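You operate a simulated robot arm through the tools that you are given. There is no shell and no other tool.

You are at the controls of a simulated robot arm. One attempt, no reset.

TASK
Load coil 57 in the bench coil holder; feed 3 pegs, strong tension.
Fine: cover shut again before you feed; one press of the feed button gives one peg; leave the tension knob set.

It is judged by the outcome, as a careful person would: the job done as asked, and still so three seconds after it is handed in. It fails if anything else is knocked over, pushed out of place, dropped, spilled or broken. Lids that push on must go on centred and level and be pressed home; caps that screw on are set level and turned clockwise until they are tight.

THE ROBOT
A 6-joint arm with a two-finger gripper, fixed in place. Base frame: the origin is on the floor under the middle of its stand, x ahead of it, y to its left, z up; the work surface is at about z = 840. Lengths are in mm, angles in degrees, forces in N, time in s.
It reaches about 1637 mm from its shoulder. Its first joint turns from -166.0 to 166.0 degrees. Payload 3.43 kg.
The TCP is the grasp point between the finger pads, 20 mm short of the fingertips. In the tool frame z runs along the fingers and y along their closing line. The gripper opens to 190 mm; its body begins 248 mm behind the TCP.
Orientation is told as [roll, pitch, yaw] about the base's x, y, z axes, in that order, counted from this pose: with the fingers straight down and closing along the base's y, the tool's x points along the base's -x, its y along +y and its z along -z.

THE INTERFACE
- The arm moves only by the tool jog_arm. Its argument "plan" is a list of rows, each a list of 7 numbers: the turn, a rotation vector about the tool's x, y, z in degrees, then the shift along the tool's x, y, z in mm, then the gripper command, from -1 (shut) to 1 (fully open), values between in proportion. In form: [[ax, ay, az, x, y, z, hand], ...]. A call has 1 to 20 rows; each row is the pose to reach, as a shift and turn from the pose commanded when the call began, along the tool's axes at that moment. A row lasts 0.2 s, in which the tool goes at most 50 mm and 8.6 degrees; a call with a longer step from one row to the next is refused whole, and so is a gripper value outside its range. Where a pose cannot be reached the arm comes as near as it can. A force on the tool above 40 N (or 10 N above the force at the start of the call, whichever is more), or a blocked arm, ends the call early, and 0.2 s more pass. Each finger travels about 45 mm/s and halts on what it meets, pressing with about 23 N; the grip force reading is that of the motor and also rises with nothing between the fingers. The clock runs only during rows and for 0.2 s after the last one: add rows that repeat a pose to give the fingers time. It gives the time, the measured TCP pose, the force on the tool (base axes), the opening and the grip force at its end, in the units of the frame above (readings bear some noise), with the torque about the TCP (base axes, N m) and any sound that the robot's microphone picked up.
- Cameras (640 x 400 px; columns grow to the right, rows downward): "scene" is fixed at [219.6, 500.6, 1580.3]; the picture's right is [-0.78, -0.63, 0.00], its down [-0.37, 0.45, -0.81] and it looks along [0.51, -0.63, -0.58] (base axes); focal length 333 px, centre (320, 200). "wrist" rides on the gripper at [70, -8, -288] in the tool frame; the picture's right is [0.12, 0.99, 0.00], its down [-0.96, 0.11, -0.25] and it looks along [-0.25, 0.03, 0.97] (tool axes); focal length 261 px, centre (320, 200). There is no depth. A picture from a camera that has moved, and an enlarged one, comes with that camera's place and axes in the base frame and with its lens.
- grab_frame(camera): a new picture of that camera. The clock stands still meanwhile.
- move_column(by): slides the trunk up (or, below 0, down) by that many mm; the arm rides with it, the base frame stays. It gives what a move gives, with no picture.
- enlarge(camera, box): a new picture of the part [left, top, right, bottom] of that camera's present view, enlarged. The clock stands still meanwhile.
- sign_off(): hands the job in; it is judged then, once.

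Places have to be worked out from the pictures, the camera data and where the tool is seen. Open the gripper and draw the arm clear of the work before you hand the job in, unless the task says otherwise.

The tools are called after "Emit:" as a command line: name --pt "numbers of a row" for each row, then --argument value for the rest, lists and objects as JSON in quotes. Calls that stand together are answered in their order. jog_arm: Moves the arm, as the interface text tells. Its arguments: {"type":"object","properties":{"plan":{"type":"array"}},"required":["plan"]} The other tools are called the same way: move_column (by) moves the trunk up or down; grab_frame (camera) takes a picture; enlarge (camera, box) takes an enlarged picture of a part of a camera's view; sign_off () hands the job in.

At the start:

```text
time_s: 0.0
tool_pos: [700.2, -168.2, 1188.0]
ee_rot: [0.0, -0.1, 0.1]
ft_force: [0.5, 1.3, -0.5]
wrist_torque: [0.0, 0.0, 0.0]
opening: 190.0
finger_force: 0.0
trunk travel left (down, up): [-150.0, 90.0]
```

scene: 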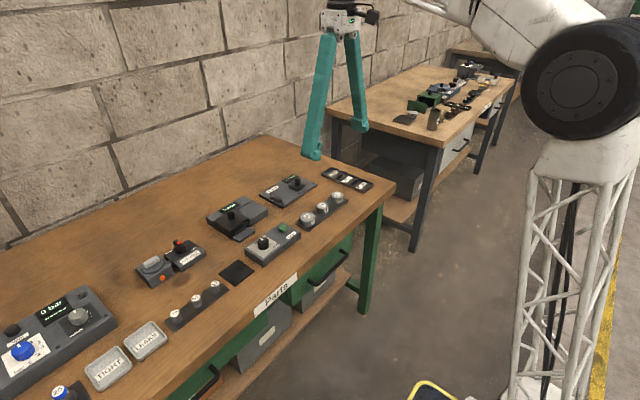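
wrist: 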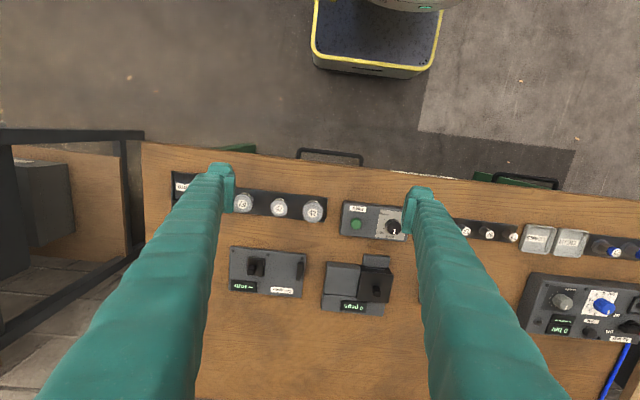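

I begin by looking closely at the bench with enlarged views from both cameras to identify the coils, holder, feed button and tension knob.

Emit:
enlarge --camera "scene" --box '[190, 150, 390, 275]'

Emit:
enlarge --camera "wrist" --box '[160, 160, 420, 322]'

Emit:
enlarge --camera "wrist" --box '[430, 190, 640, 360]'

Emit:
enlarge --camera "scene" --box '[0, 220, 260, 400]'

```text
3.20 times, centred on (290, 212) of scene
camera zoom: at [219.6, 500.6, 1580.3], right [-0.78, -0.63, 0.0], down [-0.37, 0.45, -0.81], along [0.51, -0.63, -0.58], focal length 1067 px, centre (416, 160)
```

zoom: 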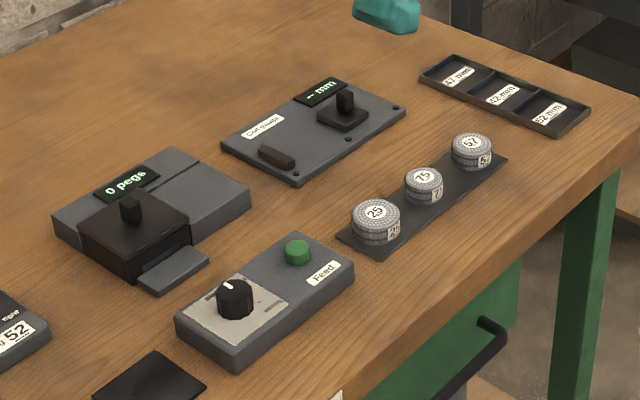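

```text
2.46 times, centred on (290, 241) of wrist
camera zoom: at [629.9, -177.7, 1474.8], right [-0.12, 0.99, 0.0], down [0.96, 0.12, 0.25], along [0.25, 0.03, -0.97], focal length 642 px, centre (394, 99)
```

zoom: 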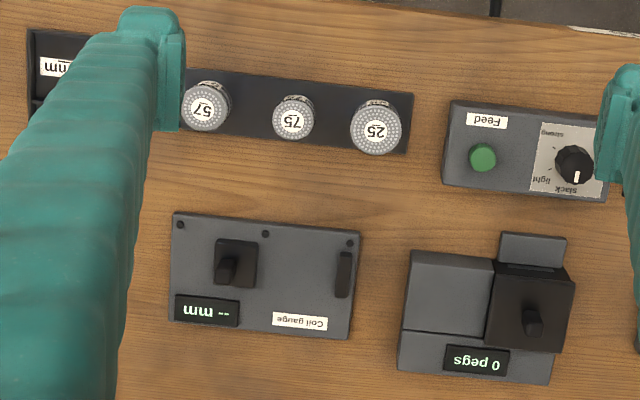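

```text
2.35 times, centred on (535, 275) of wrist
camera zoom: at [629.9, -177.7, 1474.8], right [-0.12, 0.99, 0.0], down [0.96, 0.12, 0.25], along [0.25, 0.03, -0.97], focal length 613 px, centre (-186, 24)
```

zoom: 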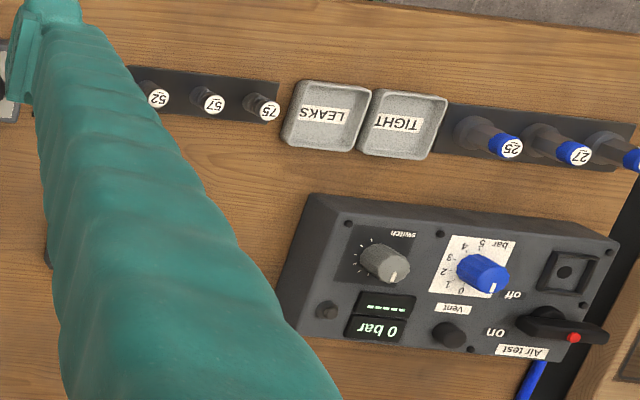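

```text
2.22 times, centred on (130, 310) of scene
camera zoom: at [219.6, 500.6, 1580.3], right [-0.78, -0.63, 0.0], down [-0.37, 0.45, -0.81], along [0.51, -0.63, -0.58], focal length 741 px, centre (742, -44)
```

zoom: 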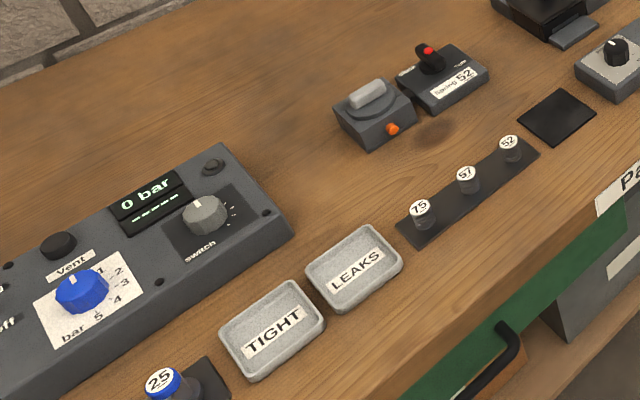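

The scene shows three coils (25, 75, 57) on a rack, a "0 pegs" holder with a black knobbed cover, and a Feed box with a green button and a tension knob. I move the open hand over the holder to see it from nearer above.

Emit:
jog_arm --pt "0 0 0 -33 25 5 1" --pt "0 0 0 -66 50 10 1" --pt "0 0 0 -100 74 15 1" --pt "0 0 0 -133 99 20 1" --pt "0 0 0 -166 123 25 1" --pt "0 0 0 -200 148 30 1"

Emit:
grab_frame --camera "wrist"

Emit:
grab_frame --camera "scene"

```text
time_s: 1.4
tool_pos: [900.5, -17.7, 1157.4]
ee_rot: [0.1, -0.2, 0.0]
ft_force: [-0.7, 0.0, 0.5]
wrist_torque: [0.07, -0.17, 0.01]
opening: 190.1
finger_force: 0.1
trunk travel left (down, up): [-150.0, 90.0]
```

```text
taken
camera wrist: at [829.4, -28.2, 1444.3], right [-0.12, 0.99, 0.0], down [0.96, 0.12, 0.25], along [0.25, 0.03, -0.97], focal length 261 px, centre (320, 200)
```

wrist: 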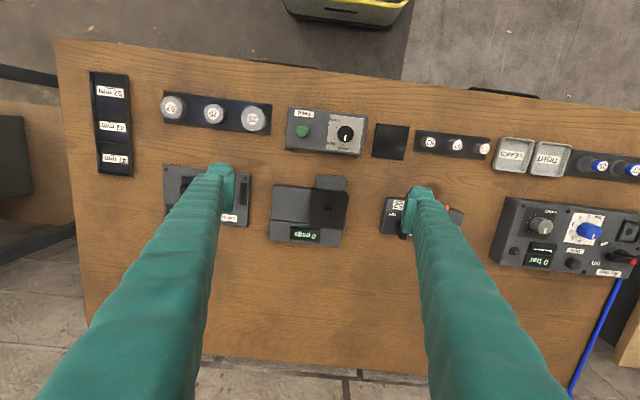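

```text
taken
```

scene: 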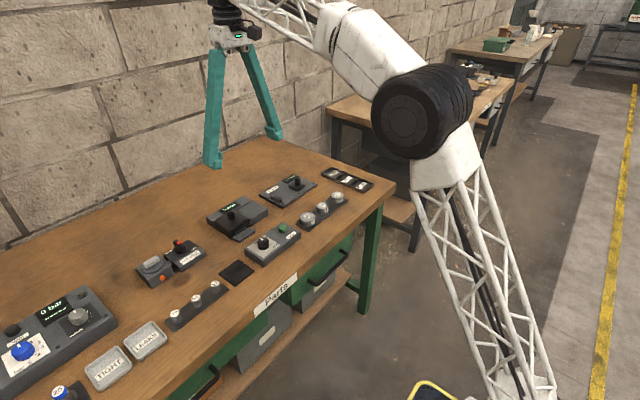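

Now I enlarge the holder, feed box and coils from this pose.

Emit:
enlarge --camera "wrist" --box '[255, 160, 365, 260]'

Emit:
enlarge --camera "wrist" --box '[275, 95, 375, 165]'

Emit:
enlarge --camera "wrist" --box '[150, 80, 280, 150]'

Emit:
enlarge --camera "scene" --box '[195, 180, 305, 270]'

Emit:
enlarge --camera "scene" --box '[285, 165, 385, 235]'

```text
4.00 times, centred on (310, 210) of wrist
camera zoom: at [829.4, -28.2, 1444.3], right [-0.12, 0.99, 0.0], down [0.96, 0.12, 0.25], along [0.25, 0.03, -0.97], focal length 1043 px, centre (360, 160)
```

zoom: 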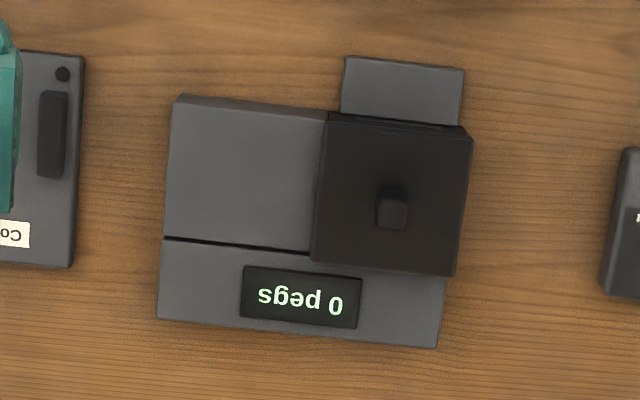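

```text
5.71 times, centred on (325, 130) of wrist
camera zoom: at [829.4, -28.2, 1444.3], right [-0.12, 0.99, 0.0], down [0.96, 0.12, 0.25], along [0.25, 0.03, -0.97], focal length 1489 px, centre (291, 600)
```

zoom: 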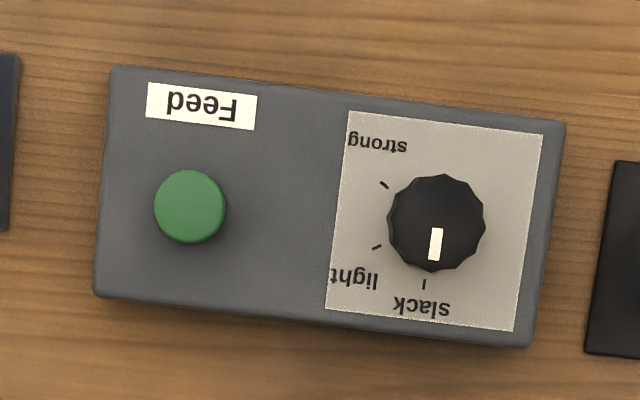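

```text
4.92 times, centred on (215, 115) of wrist
camera zoom: at [829.4, -28.2, 1444.3], right [-0.12, 0.99, 0.0], down [0.96, 0.12, 0.25], along [0.25, 0.03, -0.97], focal length 1283 px, centre (837, 618)
```

zoom: 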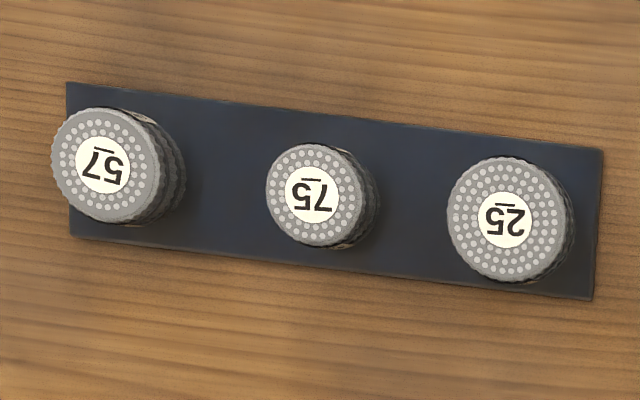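

```text
4.44 times, centred on (250, 225) of scene
camera zoom: at [219.6, 500.6, 1580.3], right [-0.78, -0.63, 0.0], down [-0.37, 0.45, -0.81], along [0.51, -0.63, -0.58], focal length 1482 px, centre (631, 89)
```

zoom: 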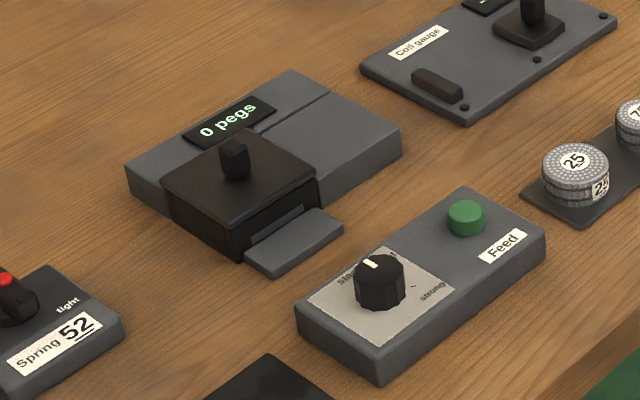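

```text
5.71 times, centred on (335, 200) of scene
camera zoom: at [219.6, 500.6, 1580.3], right [-0.78, -0.63, 0.0], down [-0.37, 0.45, -0.81], along [0.51, -0.63, -0.58], focal length 1905 px, centre (234, 200)
```

zoom: 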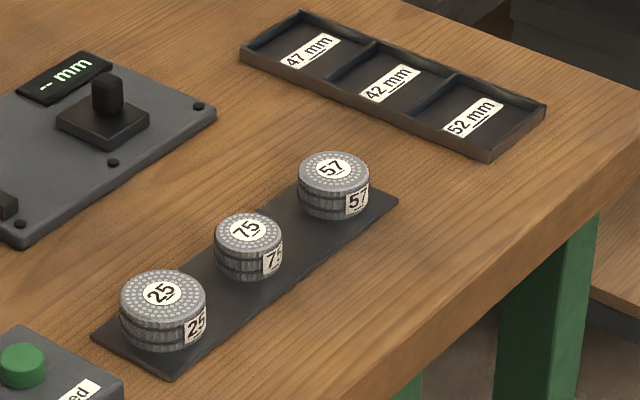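

The cover is a black box with a small knob at its centre; it is not clear yet whether it slides, hinges or lifts. I tilt the hand to look at the holder from a low angle at the front.

Emit:
jog_arm --pt "0 -7.5 0 13 0 23 1" --pt "0 -15 0 27 0 46 1" --pt "0 -22.5 0 40 0 70 1" --pt "0 -30 0 53 0 93 1" --pt "0 -37.5 0 67 0 116 1" --pt "0 -45 0 80 0 140 1"

Emit:
grab_frame --camera "wrist"

```text
time_s: 2.8
tool_pos: [820.5, -19.7, 1016.0]
ee_rot: [-0.1, -45.0, 0.1]
ft_force: [1.3, -0.6, 0.1]
wrist_torque: [0.01, 0.01, -0.02]
opening: 189.9
finger_force: 0.1
trunk travel left (down, up): [-150.0, 90.0]
```

```text
taken
camera wrist: at [566.9, -30.2, 1170.0], right [-0.09, 0.99, -0.08], down [0.51, 0.12, 0.86], along [0.86, 0.03, -0.51], focal length 261 px, centre (320, 200)
```

wrist: 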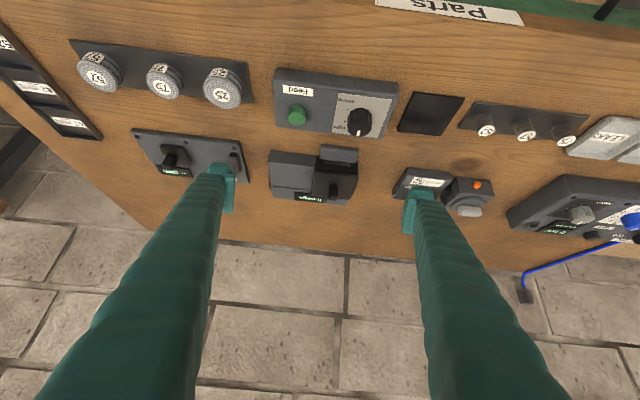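

Emit:
enlarge --camera "wrist" --box '[260, 138, 368, 212]'

Emit:
enlarge --camera "wrist" --box '[60, 40, 260, 165]'

Emit:
enlarge --camera "wrist" --box '[265, 60, 405, 148]'

```text
5.41 times, centred on (314, 175) of wrist
camera zoom: at [566.9, -30.2, 1170.0], right [-0.09, 0.99, -0.08], down [0.51, 0.12, 0.86], along [0.86, 0.03, -0.51], focal length 1409 px, centre (352, 335)
```

zoom: 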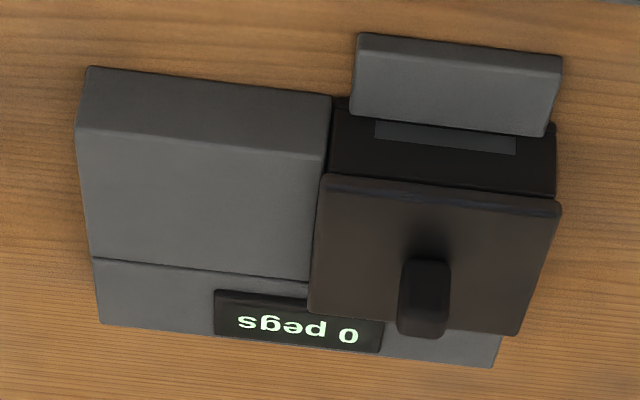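

```text
3.20 times, centred on (160, 102) of wrist
camera zoom: at [566.9, -30.2, 1170.0], right [-0.09, 0.99, -0.08], down [0.51, 0.12, 0.86], along [0.86, 0.03, -0.51], focal length 834 px, centre (832, 512)
```

zoom: 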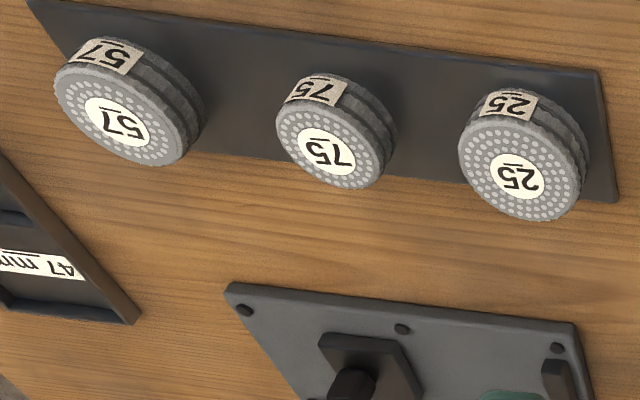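

```text
4.55 times, centred on (335, 104) of wrist
camera zoom: at [566.9, -30.2, 1170.0], right [-0.09, 0.99, -0.08], down [0.51, 0.12, 0.86], along [0.86, 0.03, -0.51], focal length 1185 px, centre (252, 636)
```

zoom: 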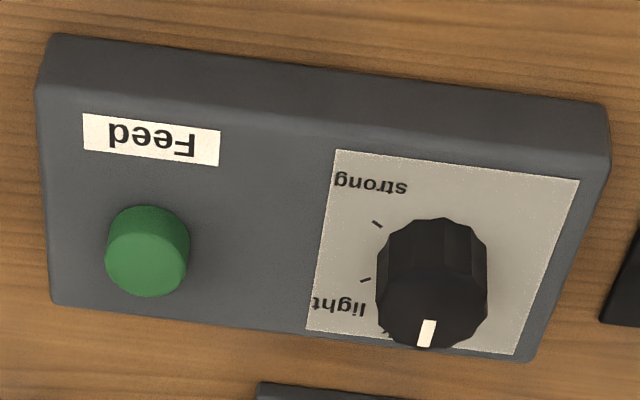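

Emit:
enlarge --camera "scene" --box '[202, 190, 272, 246]'

Emit:
enlarge --camera "scene" --box '[240, 215, 305, 268]'

```text
7.14 times, centred on (237, 218) of scene
camera zoom: at [219.6, 500.6, 1580.3], right [-0.78, -0.63, 0.0], down [-0.37, 0.45, -0.81], along [0.51, -0.63, -0.58], focal length 2381 px, centre (913, 71)
```

zoom: 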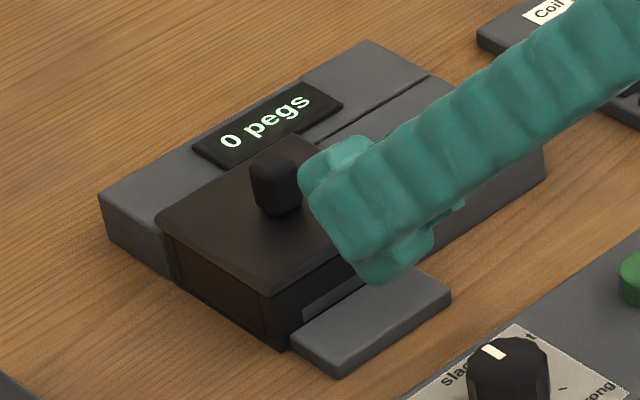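

```text
7.55 times, centred on (272, 242) of scene
camera zoom: at [219.6, 500.6, 1580.3], right [-0.78, -0.63, 0.0], down [-0.37, 0.45, -0.81], along [0.51, -0.63, -0.58], focal length 2516 px, centre (678, -113)
```

zoom: 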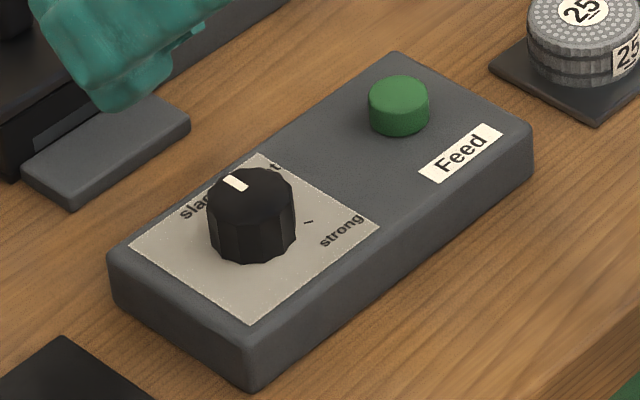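

I zoom hard on the cover knob and the feed box from this angle to measure them.

Emit:
enlarge --camera "wrist" --box '[310, 145, 365, 205]'

Emit:
enlarge --camera "wrist" --box '[75, 45, 130, 100]'

```text
6.67 times, centred on (338, 175) of wrist
camera zoom: at [566.9, -30.2, 1170.0], right [-0.09, 0.99, -0.08], down [0.51, 0.12, 0.86], along [0.86, 0.03, -0.51], focal length 1738 px, centre (203, 367)
```

zoom: 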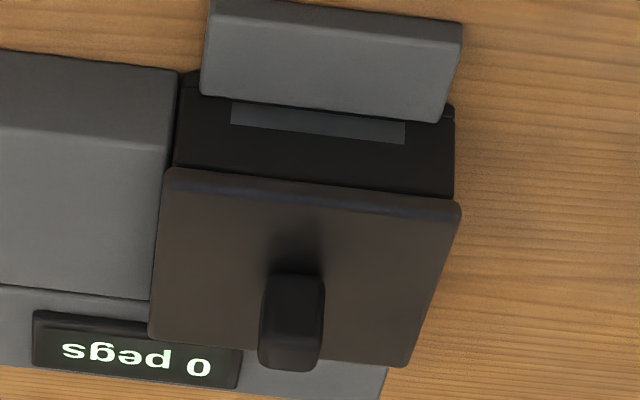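

```text
7.27 times, centred on (102, 72) of wrist
camera zoom: at [566.9, -30.2, 1170.0], right [-0.09, 0.99, -0.08], down [0.51, 0.12, 0.86], along [0.86, 0.03, -0.51], focal length 1896 px, centre (1902, 1127)
```

zoom: 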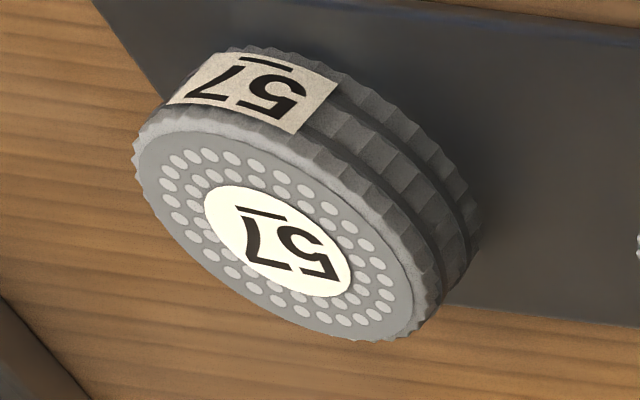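

Triangulating both views: cover knob at about (993, 10, top 909) with plate top z≈888, tension knob top (825, 24, 893), feed button top (830, -65, 884), coil 57 top (817, -343, 868). First the tension knob: I level the hand above it and half-close the fingers.

Emit:
jog_arm --pt "0 7.5 0 -0.5 7.3 0.5 0.5" --pt "0 15 0 -1.1 14.6 1.1 0.0" --pt "0 22.5 0 -1.6 21.9 1.6 -0.37" --pt "0 30 0 -2.1 29.2 2.1 -0.37" --pt "0 37.5 0 -2.7 36.5 2.7 -0.37" --pt "0 45 0 -3.2 43.7 3.2 -0.37" --pt "0 45 0 -3.2 43.7 3.2 -0.37"

Emit:
grab_frame --camera "wrist"

```text
time_s: 4.4
tool_pos: [822.9, 23.5, 1015.2]
ee_rot: [0.0, 0.1, 0.1]
ft_force: [-0.1, 0.1, 0.1]
wrist_torque: [-0.01, 0.07, 0.0]
opening: 59.8
finger_force: 0.0
trunk travel left (down, up): [-150.0, 90.0]
```

```text
taken
camera wrist: at [754.4, 14.3, 1304.3], right [-0.12, 0.99, 0.0], down [0.96, 0.12, 0.25], along [0.24, 0.03, -0.97], focal length 261 px, centre (320, 200)
```

wrist: 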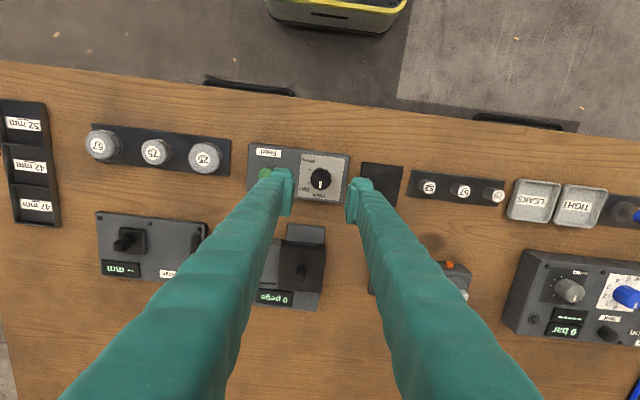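

Emit:
enlarge --camera "wrist" --box '[285, 145, 355, 205]'

```text
6.67 times, centred on (320, 175) of wrist
camera zoom: at [754.4, 14.3, 1304.3], right [-0.12, 0.99, 0.0], down [0.96, 0.12, 0.25], along [0.24, 0.03, -0.97], focal length 1738 px, centre (320, 367)
```

zoom: 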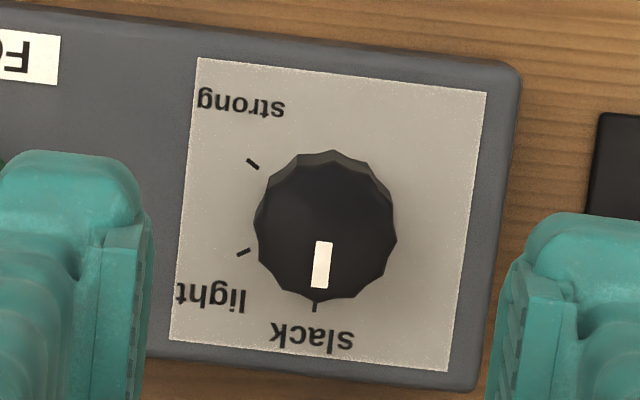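

The knob is centred at about (825.5, 24.4), pointer on slack; strong lies about 120° clockwise. I turn the hand 60° counter-clockwise first, then come down around the knob.

Emit:
jog_arm --pt "0 0 -7.5 -0.5 0.2 8 -0.37" --pt "0 0 -15 -1 0.4 16 -0.37" --pt "0 0 -22.5 -1.5 0.6 24 -0.37" --pt "0 0 -30 -2 0.9 32 -0.37" --pt "0 0 -37.5 -2 0.9 40 -0.37" --pt "0 0 -45 -2 0.9 50 -0.37" --pt "0 0 -52.5 -2 0.9 60 -0.37" --pt "0 0 -60 -2 0.9 70 -0.37" --pt "0 0 -60 -2 0.9 85 -0.37" --pt "0 0 -60 -2 0.9 85 -0.37"

Emit:
grab_frame --camera "wrist"

```text
time_s: 6.6
tool_pos: [826.1, 24.1, 931.6]
ee_rot: [0.0, 0.0, 60.1]
ft_force: [0.3, 0.4, 0.0]
wrist_torque: [0.02, -0.04, 0.01]
opening: 60.1
finger_force: 0.1
trunk travel left (down, up): [-150.0, 90.0]
```

```text
taken
camera wrist: at [798.3, -42.1, 1219.2], right [-0.92, 0.39, 0.0], down [0.38, 0.89, 0.25], along [0.1, 0.23, -0.97], focal length 261 px, centre (320, 200)
```

wrist: 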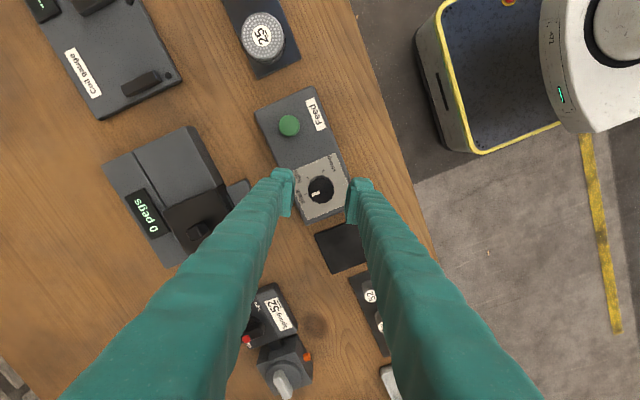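

The knob is centred between the pads. I descend 35 mm to z≈896 and close on it.

Emit:
jog_arm --pt "0 0 0 0 0 15 -0.37" --pt "0 0 0 0 0 28 -0.37" --pt "0 0 0 0 0 35 -0.37" --pt "0 0 0 0 0 35 -1" --pt "0 0 0 0 0 35 -1" --pt "0 0 0 0 0 35 -1" --pt "0 0 0 0 0 35 -1"

```text
time_s: 8.2
tool_pos: [826.2, 24.9, 898.0]
ee_rot: [0.0, 0.1, 60.1]
ft_force: [-4.5, 1.1, -2.6]
wrist_torque: [0.02, 0.04, 0.02]
opening: 32.7
finger_force: 44.4
trunk travel left (down, up): [-150.0, 90.0]
```

Gripped at 32.7 mm opening with small side force. I turn 120° clockwise.

Emit:
jog_arm --pt "0 0 8 0 0 0 -1" --pt "0 0 16 0 0 0 -1" --pt "0 0 24 0 0 0 -1" --pt "0 0 32 0 0 0 -1" --pt "0 0 40 0 0 0 -1" --pt "0 0 48 0 0 0 -1" --pt "0 0 56 0 0 0 -1" --pt "0 0 64 0 0 0 -1" --pt "0 0 72 0 0 0 -1" --pt "0 0 80 0 0 0 -1" --pt "0 0 88 0 0 0 -1" --pt "0 0 96 0 0 0 -1" --pt "0 0 104 0 0 0 -1" --pt "0 0 112 0 0 0 -1" --pt "0 0 118 0 0 0 -1" --pt "0 0 118 0 0 0 -1"

Emit:
grab_frame --camera "wrist"

Emit:
enlarge --camera "scene" --box '[235, 210, 305, 270]'

```text
time_s: 11.6
tool_pos: [824.6, 25.5, 896.8]
ee_rot: [-0.1, 0.0, -58.1]
ft_force: [-24.4, 10.2, -6.9]
wrist_torque: [0.07, 0.24, 0.03]
opening: 32.4
finger_force: 45.0
trunk travel left (down, up): [-150.0, 90.0]
```

```text
taken
camera wrist: at [781.7, 78.3, 1184.9], right [0.78, 0.63, 0.0], down [0.61, -0.76, 0.25], along [0.15, -0.19, -0.97], focal length 261 px, centre (320, 200)
```

wrist: 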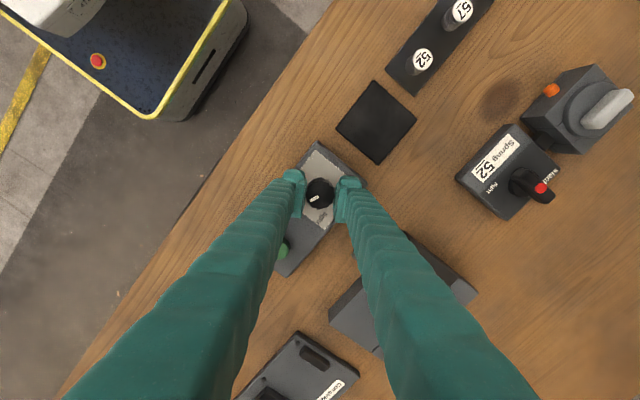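

```text
6.67 times, centred on (270, 240) of scene
camera zoom: at [219.6, 500.6, 1580.3], right [-0.78, -0.63, 0.0], down [-0.37, 0.45, -0.81], along [0.51, -0.63, -0.58], focal length 2222 px, centre (653, -67)
```

zoom: 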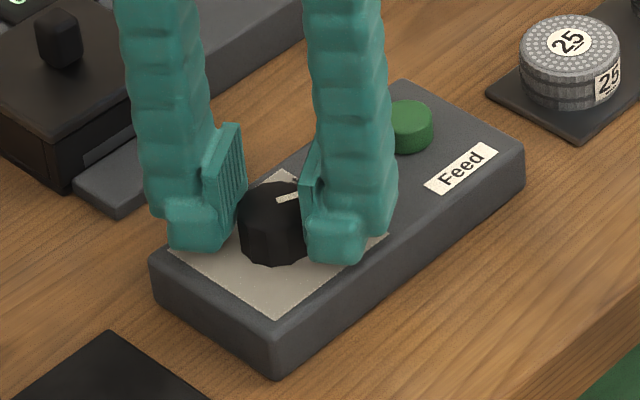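

Emit:
enlarge --camera "wrist" --box '[285, 160, 355, 225]'

```text
6.15 times, centred on (320, 192) of wrist
camera zoom: at [781.7, 78.3, 1184.9], right [0.78, 0.63, 0.0], down [0.61, -0.76, 0.25], along [0.15, -0.19, -0.97], focal length 1604 px, centre (320, 246)
```

zoom: 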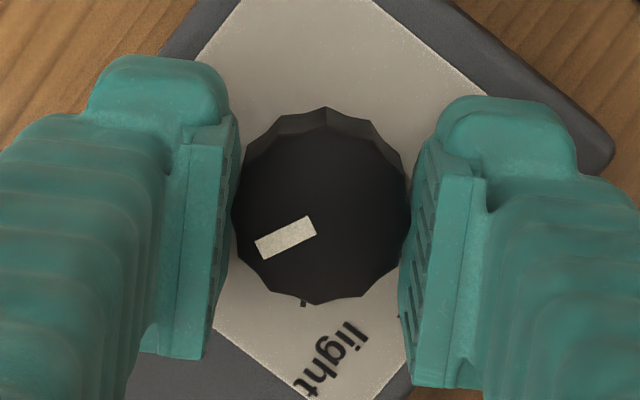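

The pointer now reads about 117° from slack. I release and rise to check it against the strong tick.

Emit:
jog_arm --pt "0 0 0 0 0 0 -0.37" --pt "0 0 0 0 0 0 -0.37" --pt "0 0 0 0 0 0 -0.37" --pt "0 0 0 0 0 -25 -0.37" --pt "0 0 0 0 0 -60 -0.37"

Emit:
enlarge --camera "wrist" --box '[285, 155, 355, 220]'

Emit:
enlarge --camera "scene" --box '[235, 210, 305, 270]'

```text
time_s: 12.8
tool_pos: [827.2, 24.4, 958.3]
ee_rot: [0.1, 0.0, -57.9]
ft_force: [0.5, 0.0, -0.6]
wrist_torque: [0.0, 0.07, 0.0]
opening: 59.9
finger_force: 0.1
trunk travel left (down, up): [-150.0, 90.0]
```

```text
6.15 times, centred on (320, 188) of wrist
camera zoom: at [782.8, 78.3, 1246.0], right [0.78, 0.63, 0.0], down [0.61, -0.75, 0.25], along [0.16, -0.19, -0.97], focal length 1604 px, centre (320, 277)
```

zoom: 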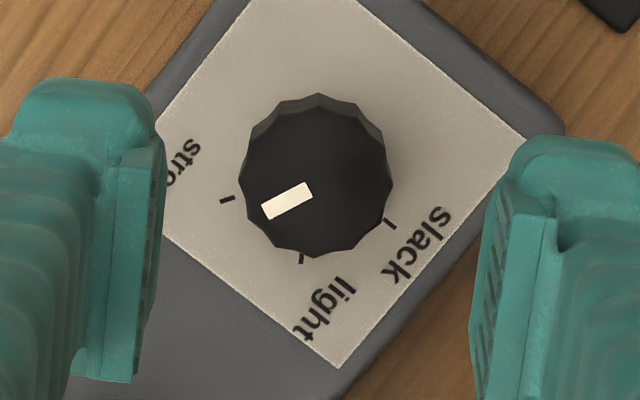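

```text
6.67 times, centred on (270, 240) of scene
camera zoom: at [219.6, 500.6, 1580.3], right [-0.78, -0.63, 0.0], down [-0.37, 0.45, -0.81], along [0.51, -0.63, -0.58], focal length 2222 px, centre (653, -67)
```

zoom: 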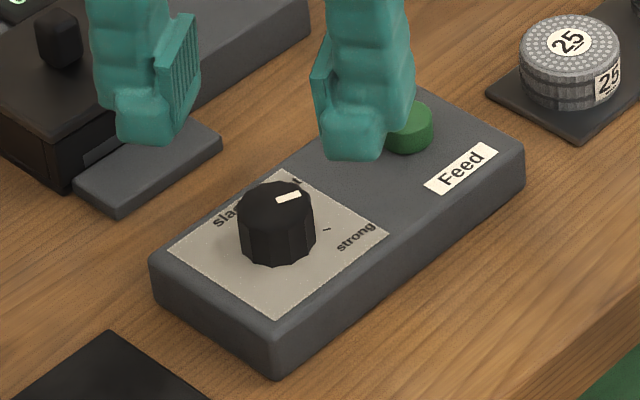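

Emit:
enlarge --camera "wrist" --box '[300, 160, 345, 200]'

Emit:
enlarge --camera "scene" --box '[250, 225, 285, 250]'

```text
10.00 times, centred on (322, 180) of wrist
camera zoom: at [782.8, 78.3, 1246.0], right [0.78, 0.63, 0.0], down [0.61, -0.75, 0.25], along [0.16, -0.19, -0.97], focal length 2606 px, centre (295, 400)
```

zoom: 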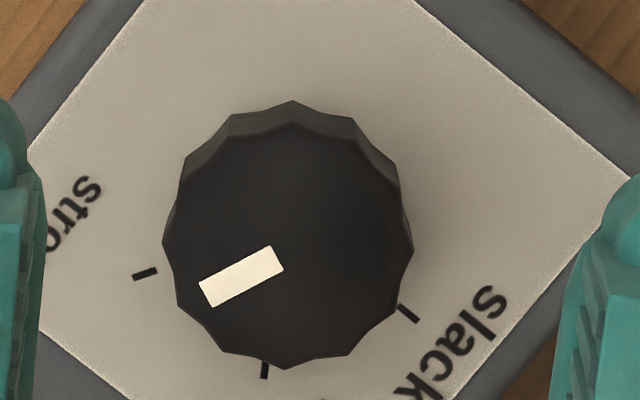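

```text
16.00 times, centred on (268, 238) of scene
camera zoom: at [219.6, 500.6, 1580.3], right [-0.78, -0.63, 0.0], down [-0.37, 0.45, -0.81], along [0.51, -0.63, -0.58], focal length 5333 px, centre (1160, -400)
```

zoom: 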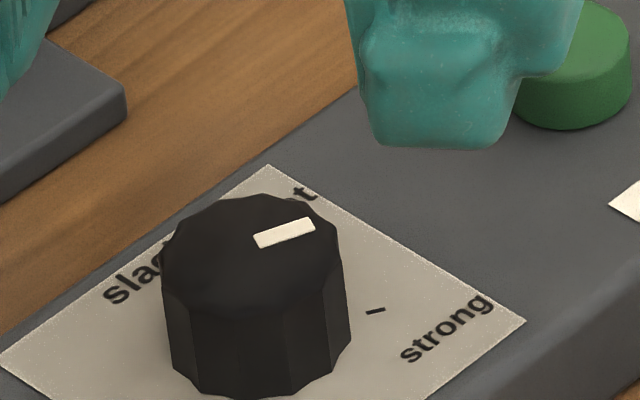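

The pointer sits near 112°, a few degrees short of the strong tick (~119°). I regrip with a small centring correction and turn about 12° more.

Emit:
jog_arm --pt "0 0 0 -0.3 -1.4 30 -0.37" --pt "0 0 0 -0.3 -1.4 55 -0.37" --pt "0 0 0 -0.3 -1.4 61 -0.37" --pt "0 0 0 -0.3 -1.4 61 -1" --pt "0 0 0 -0.3 -1.4 61 -1" --pt "0 0 0 -0.3 -1.4 61 -1" --pt "0 0 4 -0.3 -1.4 61 -1" --pt "0 0 8 -0.3 -1.4 61 -1" --pt "0 0 11 -0.3 -1.4 61 -1" --pt "0 0 11 -0.3 -1.4 61 -1"

Emit:
enlarge --camera "wrist" --box '[295, 165, 345, 215]'

```text
time_s: 15.0
tool_pos: [825.0, 24.2, 896.3]
ee_rot: [0.0, 0.0, -69.1]
ft_force: [0.7, 1.4, 1.3]
wrist_torque: [0.0, 0.01, 0.72]
opening: 32.5
finger_force: 45.0
trunk travel left (down, up): [-150.0, 90.0]
```

```text
8.00 times, centred on (320, 190) of wrist
camera zoom: at [792.4, 85.7, 1183.7], right [0.88, 0.47, 0.0], down [0.45, -0.86, 0.25], along [0.12, -0.22, -0.97], focal length 2085 px, centre (320, 280)
```

zoom: 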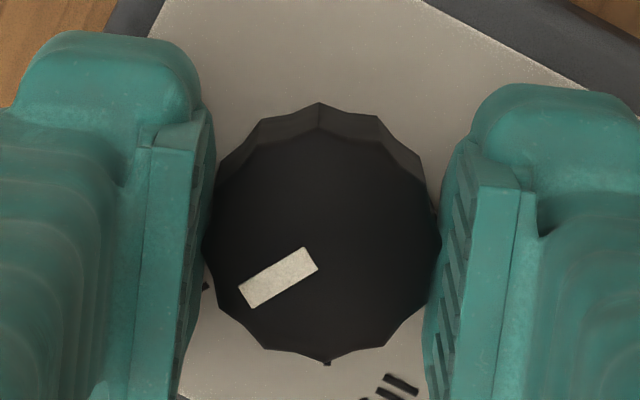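

The pointer now reads about 120°. I release and rise to verify it stays.

Emit:
jog_arm --pt "0 0 0 0 0 0 -0.37" --pt "0 0 0 0 0 0 -0.37" --pt "0 0 0 0 0 0 -0.37" --pt "0 0 0 0 0 -30 -0.37" --pt "0 0 0 0 0 -70 -0.37"

Emit:
enlarge --camera "wrist" --box '[295, 160, 345, 200]'

Emit:
enlarge --camera "scene" --box '[235, 210, 305, 270]'

```text
time_s: 16.2
tool_pos: [823.9, 23.9, 966.5]
ee_rot: [0.1, 0.0, -69.0]
ft_force: [0.9, 0.5, 0.2]
wrist_torque: [-0.02, 0.09, -0.01]
opening: 59.8
finger_force: 0.1
trunk travel left (down, up): [-150.0, 90.0]
```

```text
10.00 times, centred on (320, 180) of wrist
camera zoom: at [791.8, 85.6, 1254.0], right [0.88, 0.47, 0.0], down [0.45, -0.86, 0.25], along [0.12, -0.22, -0.97], focal length 2606 px, centre (320, 400)
```

zoom: 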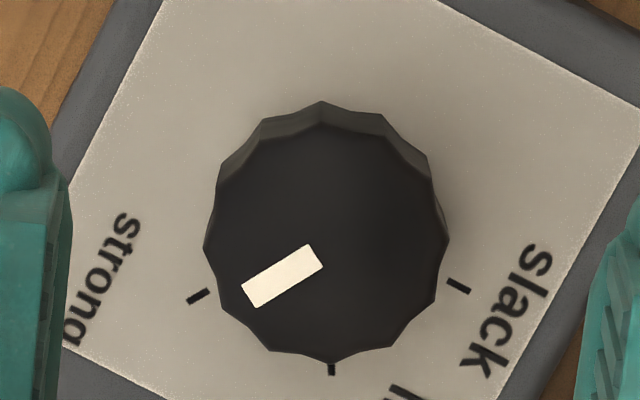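

```text
6.67 times, centred on (270, 240) of scene
camera zoom: at [219.6, 500.6, 1580.3], right [-0.78, -0.63, 0.0], down [-0.37, 0.45, -0.81], along [0.51, -0.63, -0.58], focal length 2222 px, centre (653, -67)
```

zoom: 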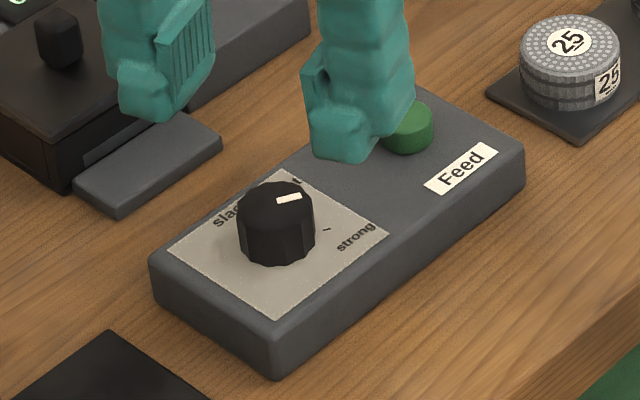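

The pointer lines up with the strong tick. Next I go over to the cover knob, hand back to yaw 0, and look before grasping it.

Emit:
jog_arm --pt "0 0 -7.67 -8.2 17 -5 -0.37" --pt "0 0 -15.3 -16.4 34 -10 -0.37" --pt "0 0 -23 -24.5 51 -14 -0.37" --pt "0 0 -30.7 -32.7 68 -14 -0.37" --pt "0 0 -38.3 -40.9 85 -14 -0.37" --pt "0 0 -46 -49 102 -14 -0.37" --pt "0 0 -53.7 -57.2 119 -14 -0.37" --pt "0 0 -61.3 -65.4 136 -14 -0.37" --pt "0 0 -69 -73.6 152.8 -14 -0.37" --pt "0 0 -69 -73.6 152.8 -14 -0.37"

Emit:
grab_frame --camera "wrist"

Emit:
enlarge --camera "wrist" --box '[275, 150, 365, 220]'

```text
time_s: 18.4
tool_pos: [997.3, 8.2, 980.1]
ee_rot: [0.0, 0.0, 0.1]
ft_force: [-0.3, 0.1, -0.7]
wrist_torque: [0.0, 0.03, -0.05]
opening: 59.8
finger_force: 0.1
trunk travel left (down, up): [-150.0, 90.0]
```

```text
taken
camera wrist: at [925.9, -0.1, 1266.6], right [-0.12, 0.99, 0.0], down [0.96, 0.12, 0.25], along [0.24, 0.03, -0.97], focal length 261 px, centre (320, 200)
```

wrist: 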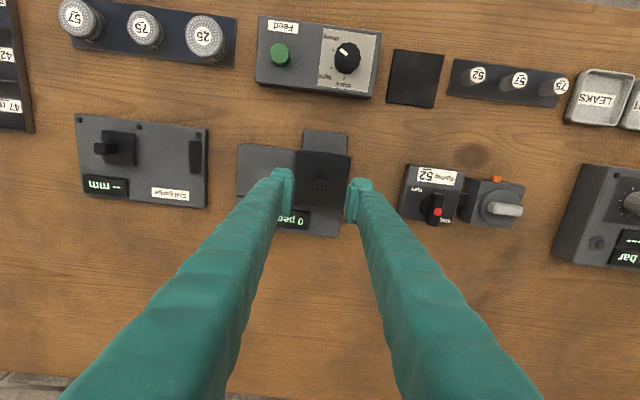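

```text
5.71 times, centred on (320, 185) of wrist
camera zoom: at [925.9, -0.1, 1266.6], right [-0.12, 0.99, 0.0], down [0.96, 0.12, 0.25], along [0.24, 0.03, -0.97], focal length 1489 px, centre (320, 286)
```

zoom: 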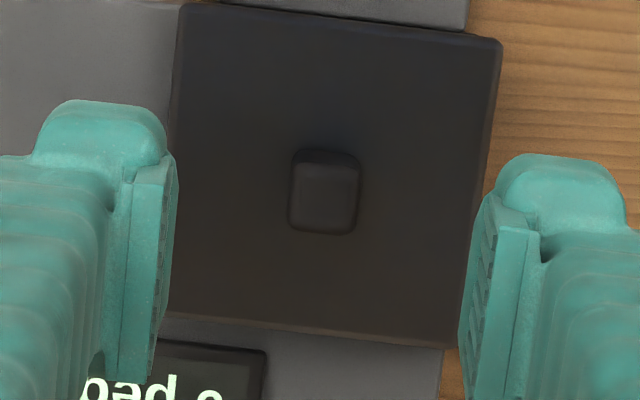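

The cover knob is at about (995, 9), 17 mm square. I descend to TCP z≈914 and close on it.

Emit:
jog_arm --pt "0 0 0 2 0.8 30 -0.37" --pt "0 0 0 2 0.8 50 -0.37" --pt "0 0 0 2 0.8 60 -0.37" --pt "0 0 0 2 0.8 66 -0.37" --pt "0 0 0 2 0.8 66 -1" --pt "0 0 0 2 0.8 66 -1" --pt "0 0 0 2 0.8 66 -1" --pt "0 0 0 2 0.8 66 -1" --pt "0 0 0 2 0.8 66 -1"

Emit:
enlarge --camera "scene" --box '[195, 180, 285, 250]'

```text
time_s: 20.4
tool_pos: [993.3, 11.5, 914.5]
ee_rot: [0.0, 0.0, 0.1]
ft_force: [0.5, -2.3, -1.1]
wrist_torque: [-0.02, -0.07, -0.02]
opening: 17.0
finger_force: 45.2
trunk travel left (down, up): [-150.0, 90.0]
```

```text
5.71 times, centred on (240, 215) of scene
camera zoom: at [219.6, 500.6, 1580.3], right [-0.78, -0.63, 0.0], down [-0.37, 0.45, -0.81], along [0.51, -0.63, -0.58], focal length 1905 px, centre (777, 114)
```

zoom: 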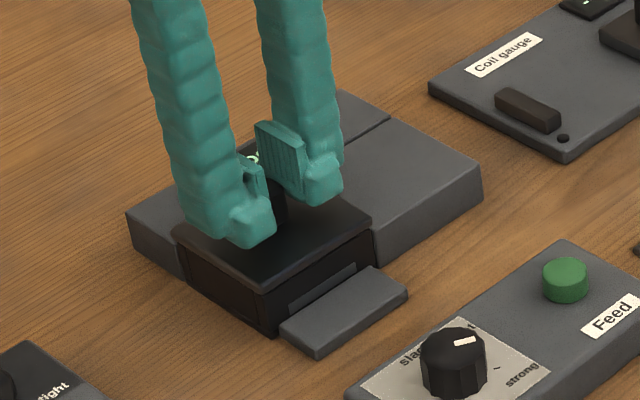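

The knob is gripped (17 mm). I test with a gentle 4 mm lift and read the force.

Emit:
jog_arm --pt "0 0 0 0 0 -1 -1" --pt "0 0 0 0 0 -2 -1" --pt "0 0 0 0 0 -3 -1" --pt "0 0 0 0 0 -4 -1"

Emit:
enlarge --camera "scene" --box '[195, 180, 285, 250]'

```text
time_s: 21.4
tool_pos: [992.7, 10.8, 916.2]
ee_rot: [0.0, 0.1, -0.1]
ft_force: [-0.7, -3.4, -28.9]
wrist_torque: [-0.04, 0.13, -0.02]
opening: 17.1
finger_force: 45.2
trunk travel left (down, up): [-150.0, 90.0]
```

```text
5.71 times, centred on (240, 215) of scene
camera zoom: at [219.6, 500.6, 1580.3], right [-0.78, -0.63, 0.0], down [-0.37, 0.45, -0.81], along [0.51, -0.63, -0.58], focal length 1905 px, centre (777, 114)
```

zoom: 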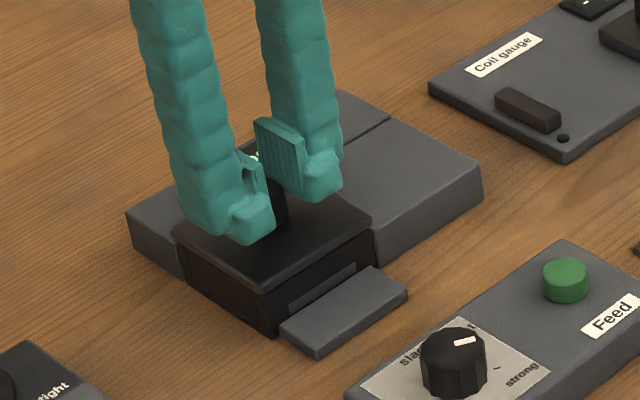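

Lifting is resisted (29 N) with no movement, so the cover is not a lift-off; it most likely slides toward -y over the grey block. I go back down and test a small slide in -y.

Emit:
jog_arm --pt "0 0 0 0 0 2 -1" --pt "0 0 0 0 0 3.5 -1" --pt "0 0 0 0 -2 3.5 -1" --pt "0 0 0 0 -4 3.5 -1" --pt "0 0 0 0 -6 3.5 -1" --pt "0 0 0 0 -8 3.5 -1"

Emit:
enlarge --camera "scene" --box '[195, 180, 285, 250]'

```text
time_s: 22.8
tool_pos: [992.5, 2.3, 915.2]
ee_rot: [-0.1, -0.2, 0.1]
ft_force: [7.8, 0.1, 14.5]
wrist_torque: [-0.01, -0.26, -0.04]
opening: 17.0
finger_force: 44.9
trunk travel left (down, up): [-150.0, 90.0]
```

```text
5.71 times, centred on (240, 215) of scene
camera zoom: at [219.6, 500.6, 1580.3], right [-0.78, -0.63, 0.0], down [-0.37, 0.45, -0.81], along [0.51, -0.63, -0.58], focal length 1905 px, centre (777, 114)
```

zoom: 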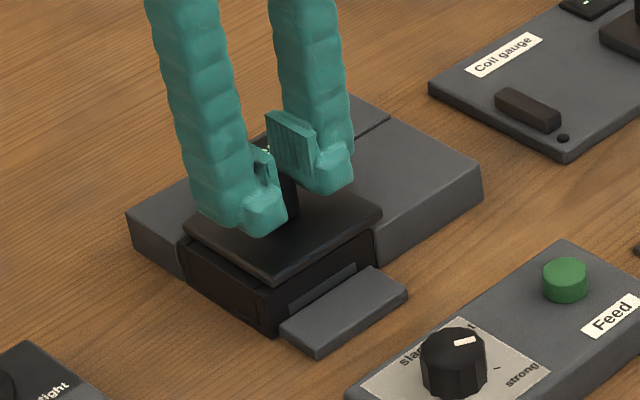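

The cover slides freely toward -y. I relieve the slight downward press and slide it on, step by step.

Emit:
jog_arm --pt "0 0 0 0 0 -1 -1" --pt "0 0 0 0 -8 -1.5 -1" --pt "0 0 0 0 -16 -1.5 -1" --pt "0 0 0 0 -24 -1.5 -1" --pt "0 0 0 0 -32 -1.5 -1" --pt "0 0 0 0 -40 -1.5 -1" --pt "0 0 0 0 -48 -1.5 -1" --pt "0 0 0 0 -54 -1.5 -1" --pt "0 0 0 0 -58 -1.5 -1" --pt "0 0 0 0 -62 -1.5 -1" --pt "0 0 0 0 -66 -1.5 -1"

Emit:
enlarge --camera "scene" --box '[195, 180, 285, 250]'

```text
time_s: 25.2
tool_pos: [993.3, -62.9, 915.6]
ee_rot: [-0.1, 0.0, 0.1]
ft_force: [19.2, 0.8, 15.3]
wrist_torque: [-0.02, -0.19, -0.03]
opening: 16.8
finger_force: 45.4
trunk travel left (down, up): [-150.0, 90.0]
```

```text
5.71 times, centred on (240, 215) of scene
camera zoom: at [219.6, 500.6, 1580.3], right [-0.78, -0.63, 0.0], down [-0.37, 0.45, -0.81], along [0.51, -0.63, -0.58], focal length 1905 px, centre (777, 114)
```

zoom: 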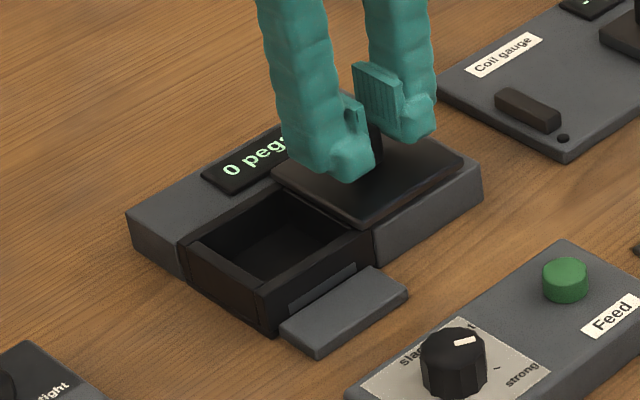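

The well is exposed. I ease the sideways strain (x +1.5) and slide a few more millimetres to find the end of travel.

Emit:
jog_arm --pt "0 0 0 -1.5 0 -1 -1" --pt "0 0 0 -1.5 -3 -1.2 -1" --pt "0 0 0 -1.5 -6 -1.2 -1" --pt "0 0 0 -1.5 -8 -1.2 -1"

Emit:
grab_frame --camera "wrist"

Emit:
enlarge --camera "scene" --box '[195, 180, 285, 250]'

```text
time_s: 26.2
tool_pos: [992.5, -71.5, 915.9]
ee_rot: [0.0, 0.2, 0.1]
ft_force: [-11.2, -0.2, -10.4]
wrist_torque: [0.0, 0.05, -0.01]
opening: 16.8
finger_force: 44.6
trunk travel left (down, up): [-150.0, 90.0]
```

```text
taken
camera wrist: at [923.3, -81.1, 1203.9], right [-0.12, 0.99, 0.0], down [0.96, 0.12, 0.24], along [0.24, 0.03, -0.97], focal length 261 px, centre (320, 200)
```

wrist: 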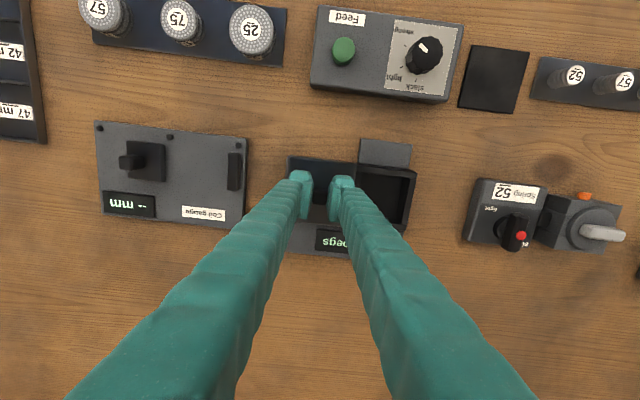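

```text
5.71 times, centred on (240, 215) of scene
camera zoom: at [219.6, 500.6, 1580.3], right [-0.78, -0.63, 0.0], down [-0.37, 0.45, -0.81], along [0.51, -0.63, -0.58], focal length 1905 px, centre (777, 114)
```

zoom: 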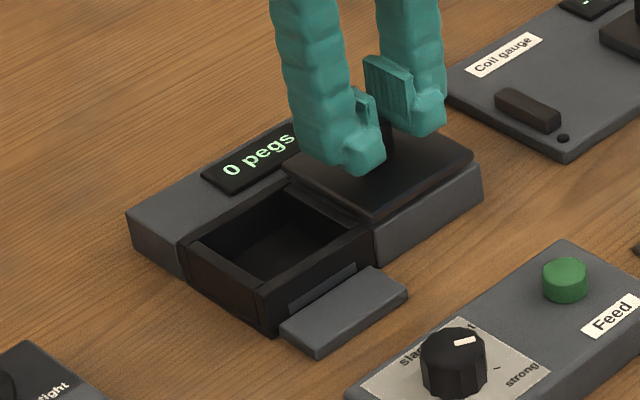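

The well is fully uncovered and there is no spring force (Fy≈0), so I release the knob, rise, and look down into the well.

Emit:
jog_arm --pt "0 0 0 0.7 0 0 -0.7" --pt "0 0 0 0.7 0 0 -0.37" --pt "0 0 0 0.7 0 0 -0.37" --pt "0 0 0 0.7 0 -25 -0.37" --pt "0 0 0 0.7 0 -65 -0.37" --pt "0 0 0 0.7 0 -110 0.2" --pt "0 0 0 0.7 0 -155 1" --pt "0 0 0 0.7 20 -180 1" --pt "0 0 0 0.7 50 -180 1" --pt "0 0 0 0.7 80 -180 1"

Emit:
grab_frame --camera "wrist"

Emit:
enlarge --camera "wrist" --box '[265, 140, 365, 230]'

Emit:
enlarge --camera "scene" --box '[200, 185, 280, 245]'

```text
time_s: 28.4
tool_pos: [992.9, 5.9, 1098.9]
ee_rot: [0.0, -0.1, 0.0]
ft_force: [0.3, -1.1, 0.1]
wrist_torque: [0.15, -0.04, 0.0]
opening: 165.3
finger_force: 0.0
trunk travel left (down, up): [-150.0, 90.0]
```

```text
taken
camera wrist: at [922.8, -2.7, 1385.4], right [-0.12, 0.99, 0.0], down [0.96, 0.12, 0.25], along [0.25, 0.03, -0.97], focal length 261 px, centre (320, 200)
```

wrist: 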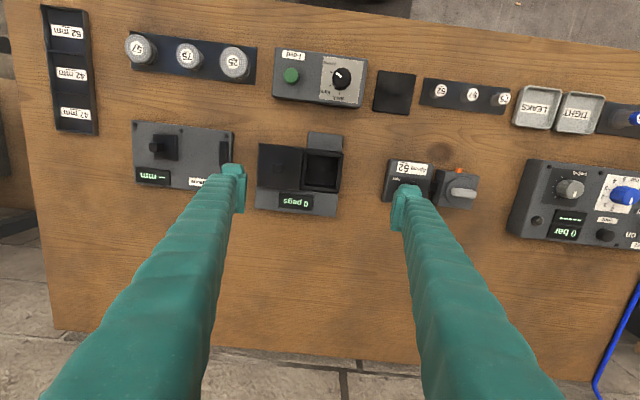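

```text
4.44 times, centred on (315, 185) of wrist
camera zoom: at [922.8, -2.7, 1385.4], right [-0.12, 0.99, 0.0], down [0.96, 0.12, 0.25], along [0.25, 0.03, -0.97], focal length 1158 px, centre (342, 267)
```

zoom: 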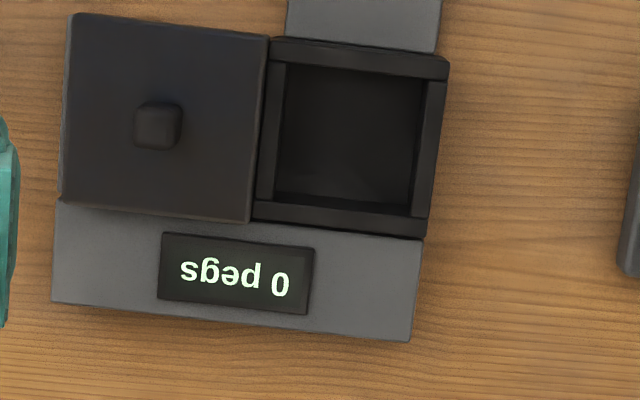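

```text
6.67 times, centred on (240, 215) of scene
camera zoom: at [219.6, 500.6, 1580.3], right [-0.78, -0.63, 0.0], down [-0.37, 0.45, -0.81], along [0.51, -0.63, -0.58], focal length 2222 px, centre (853, 100)
```

zoom: 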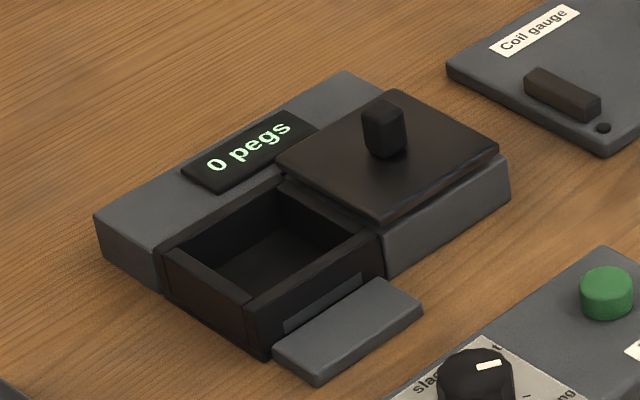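

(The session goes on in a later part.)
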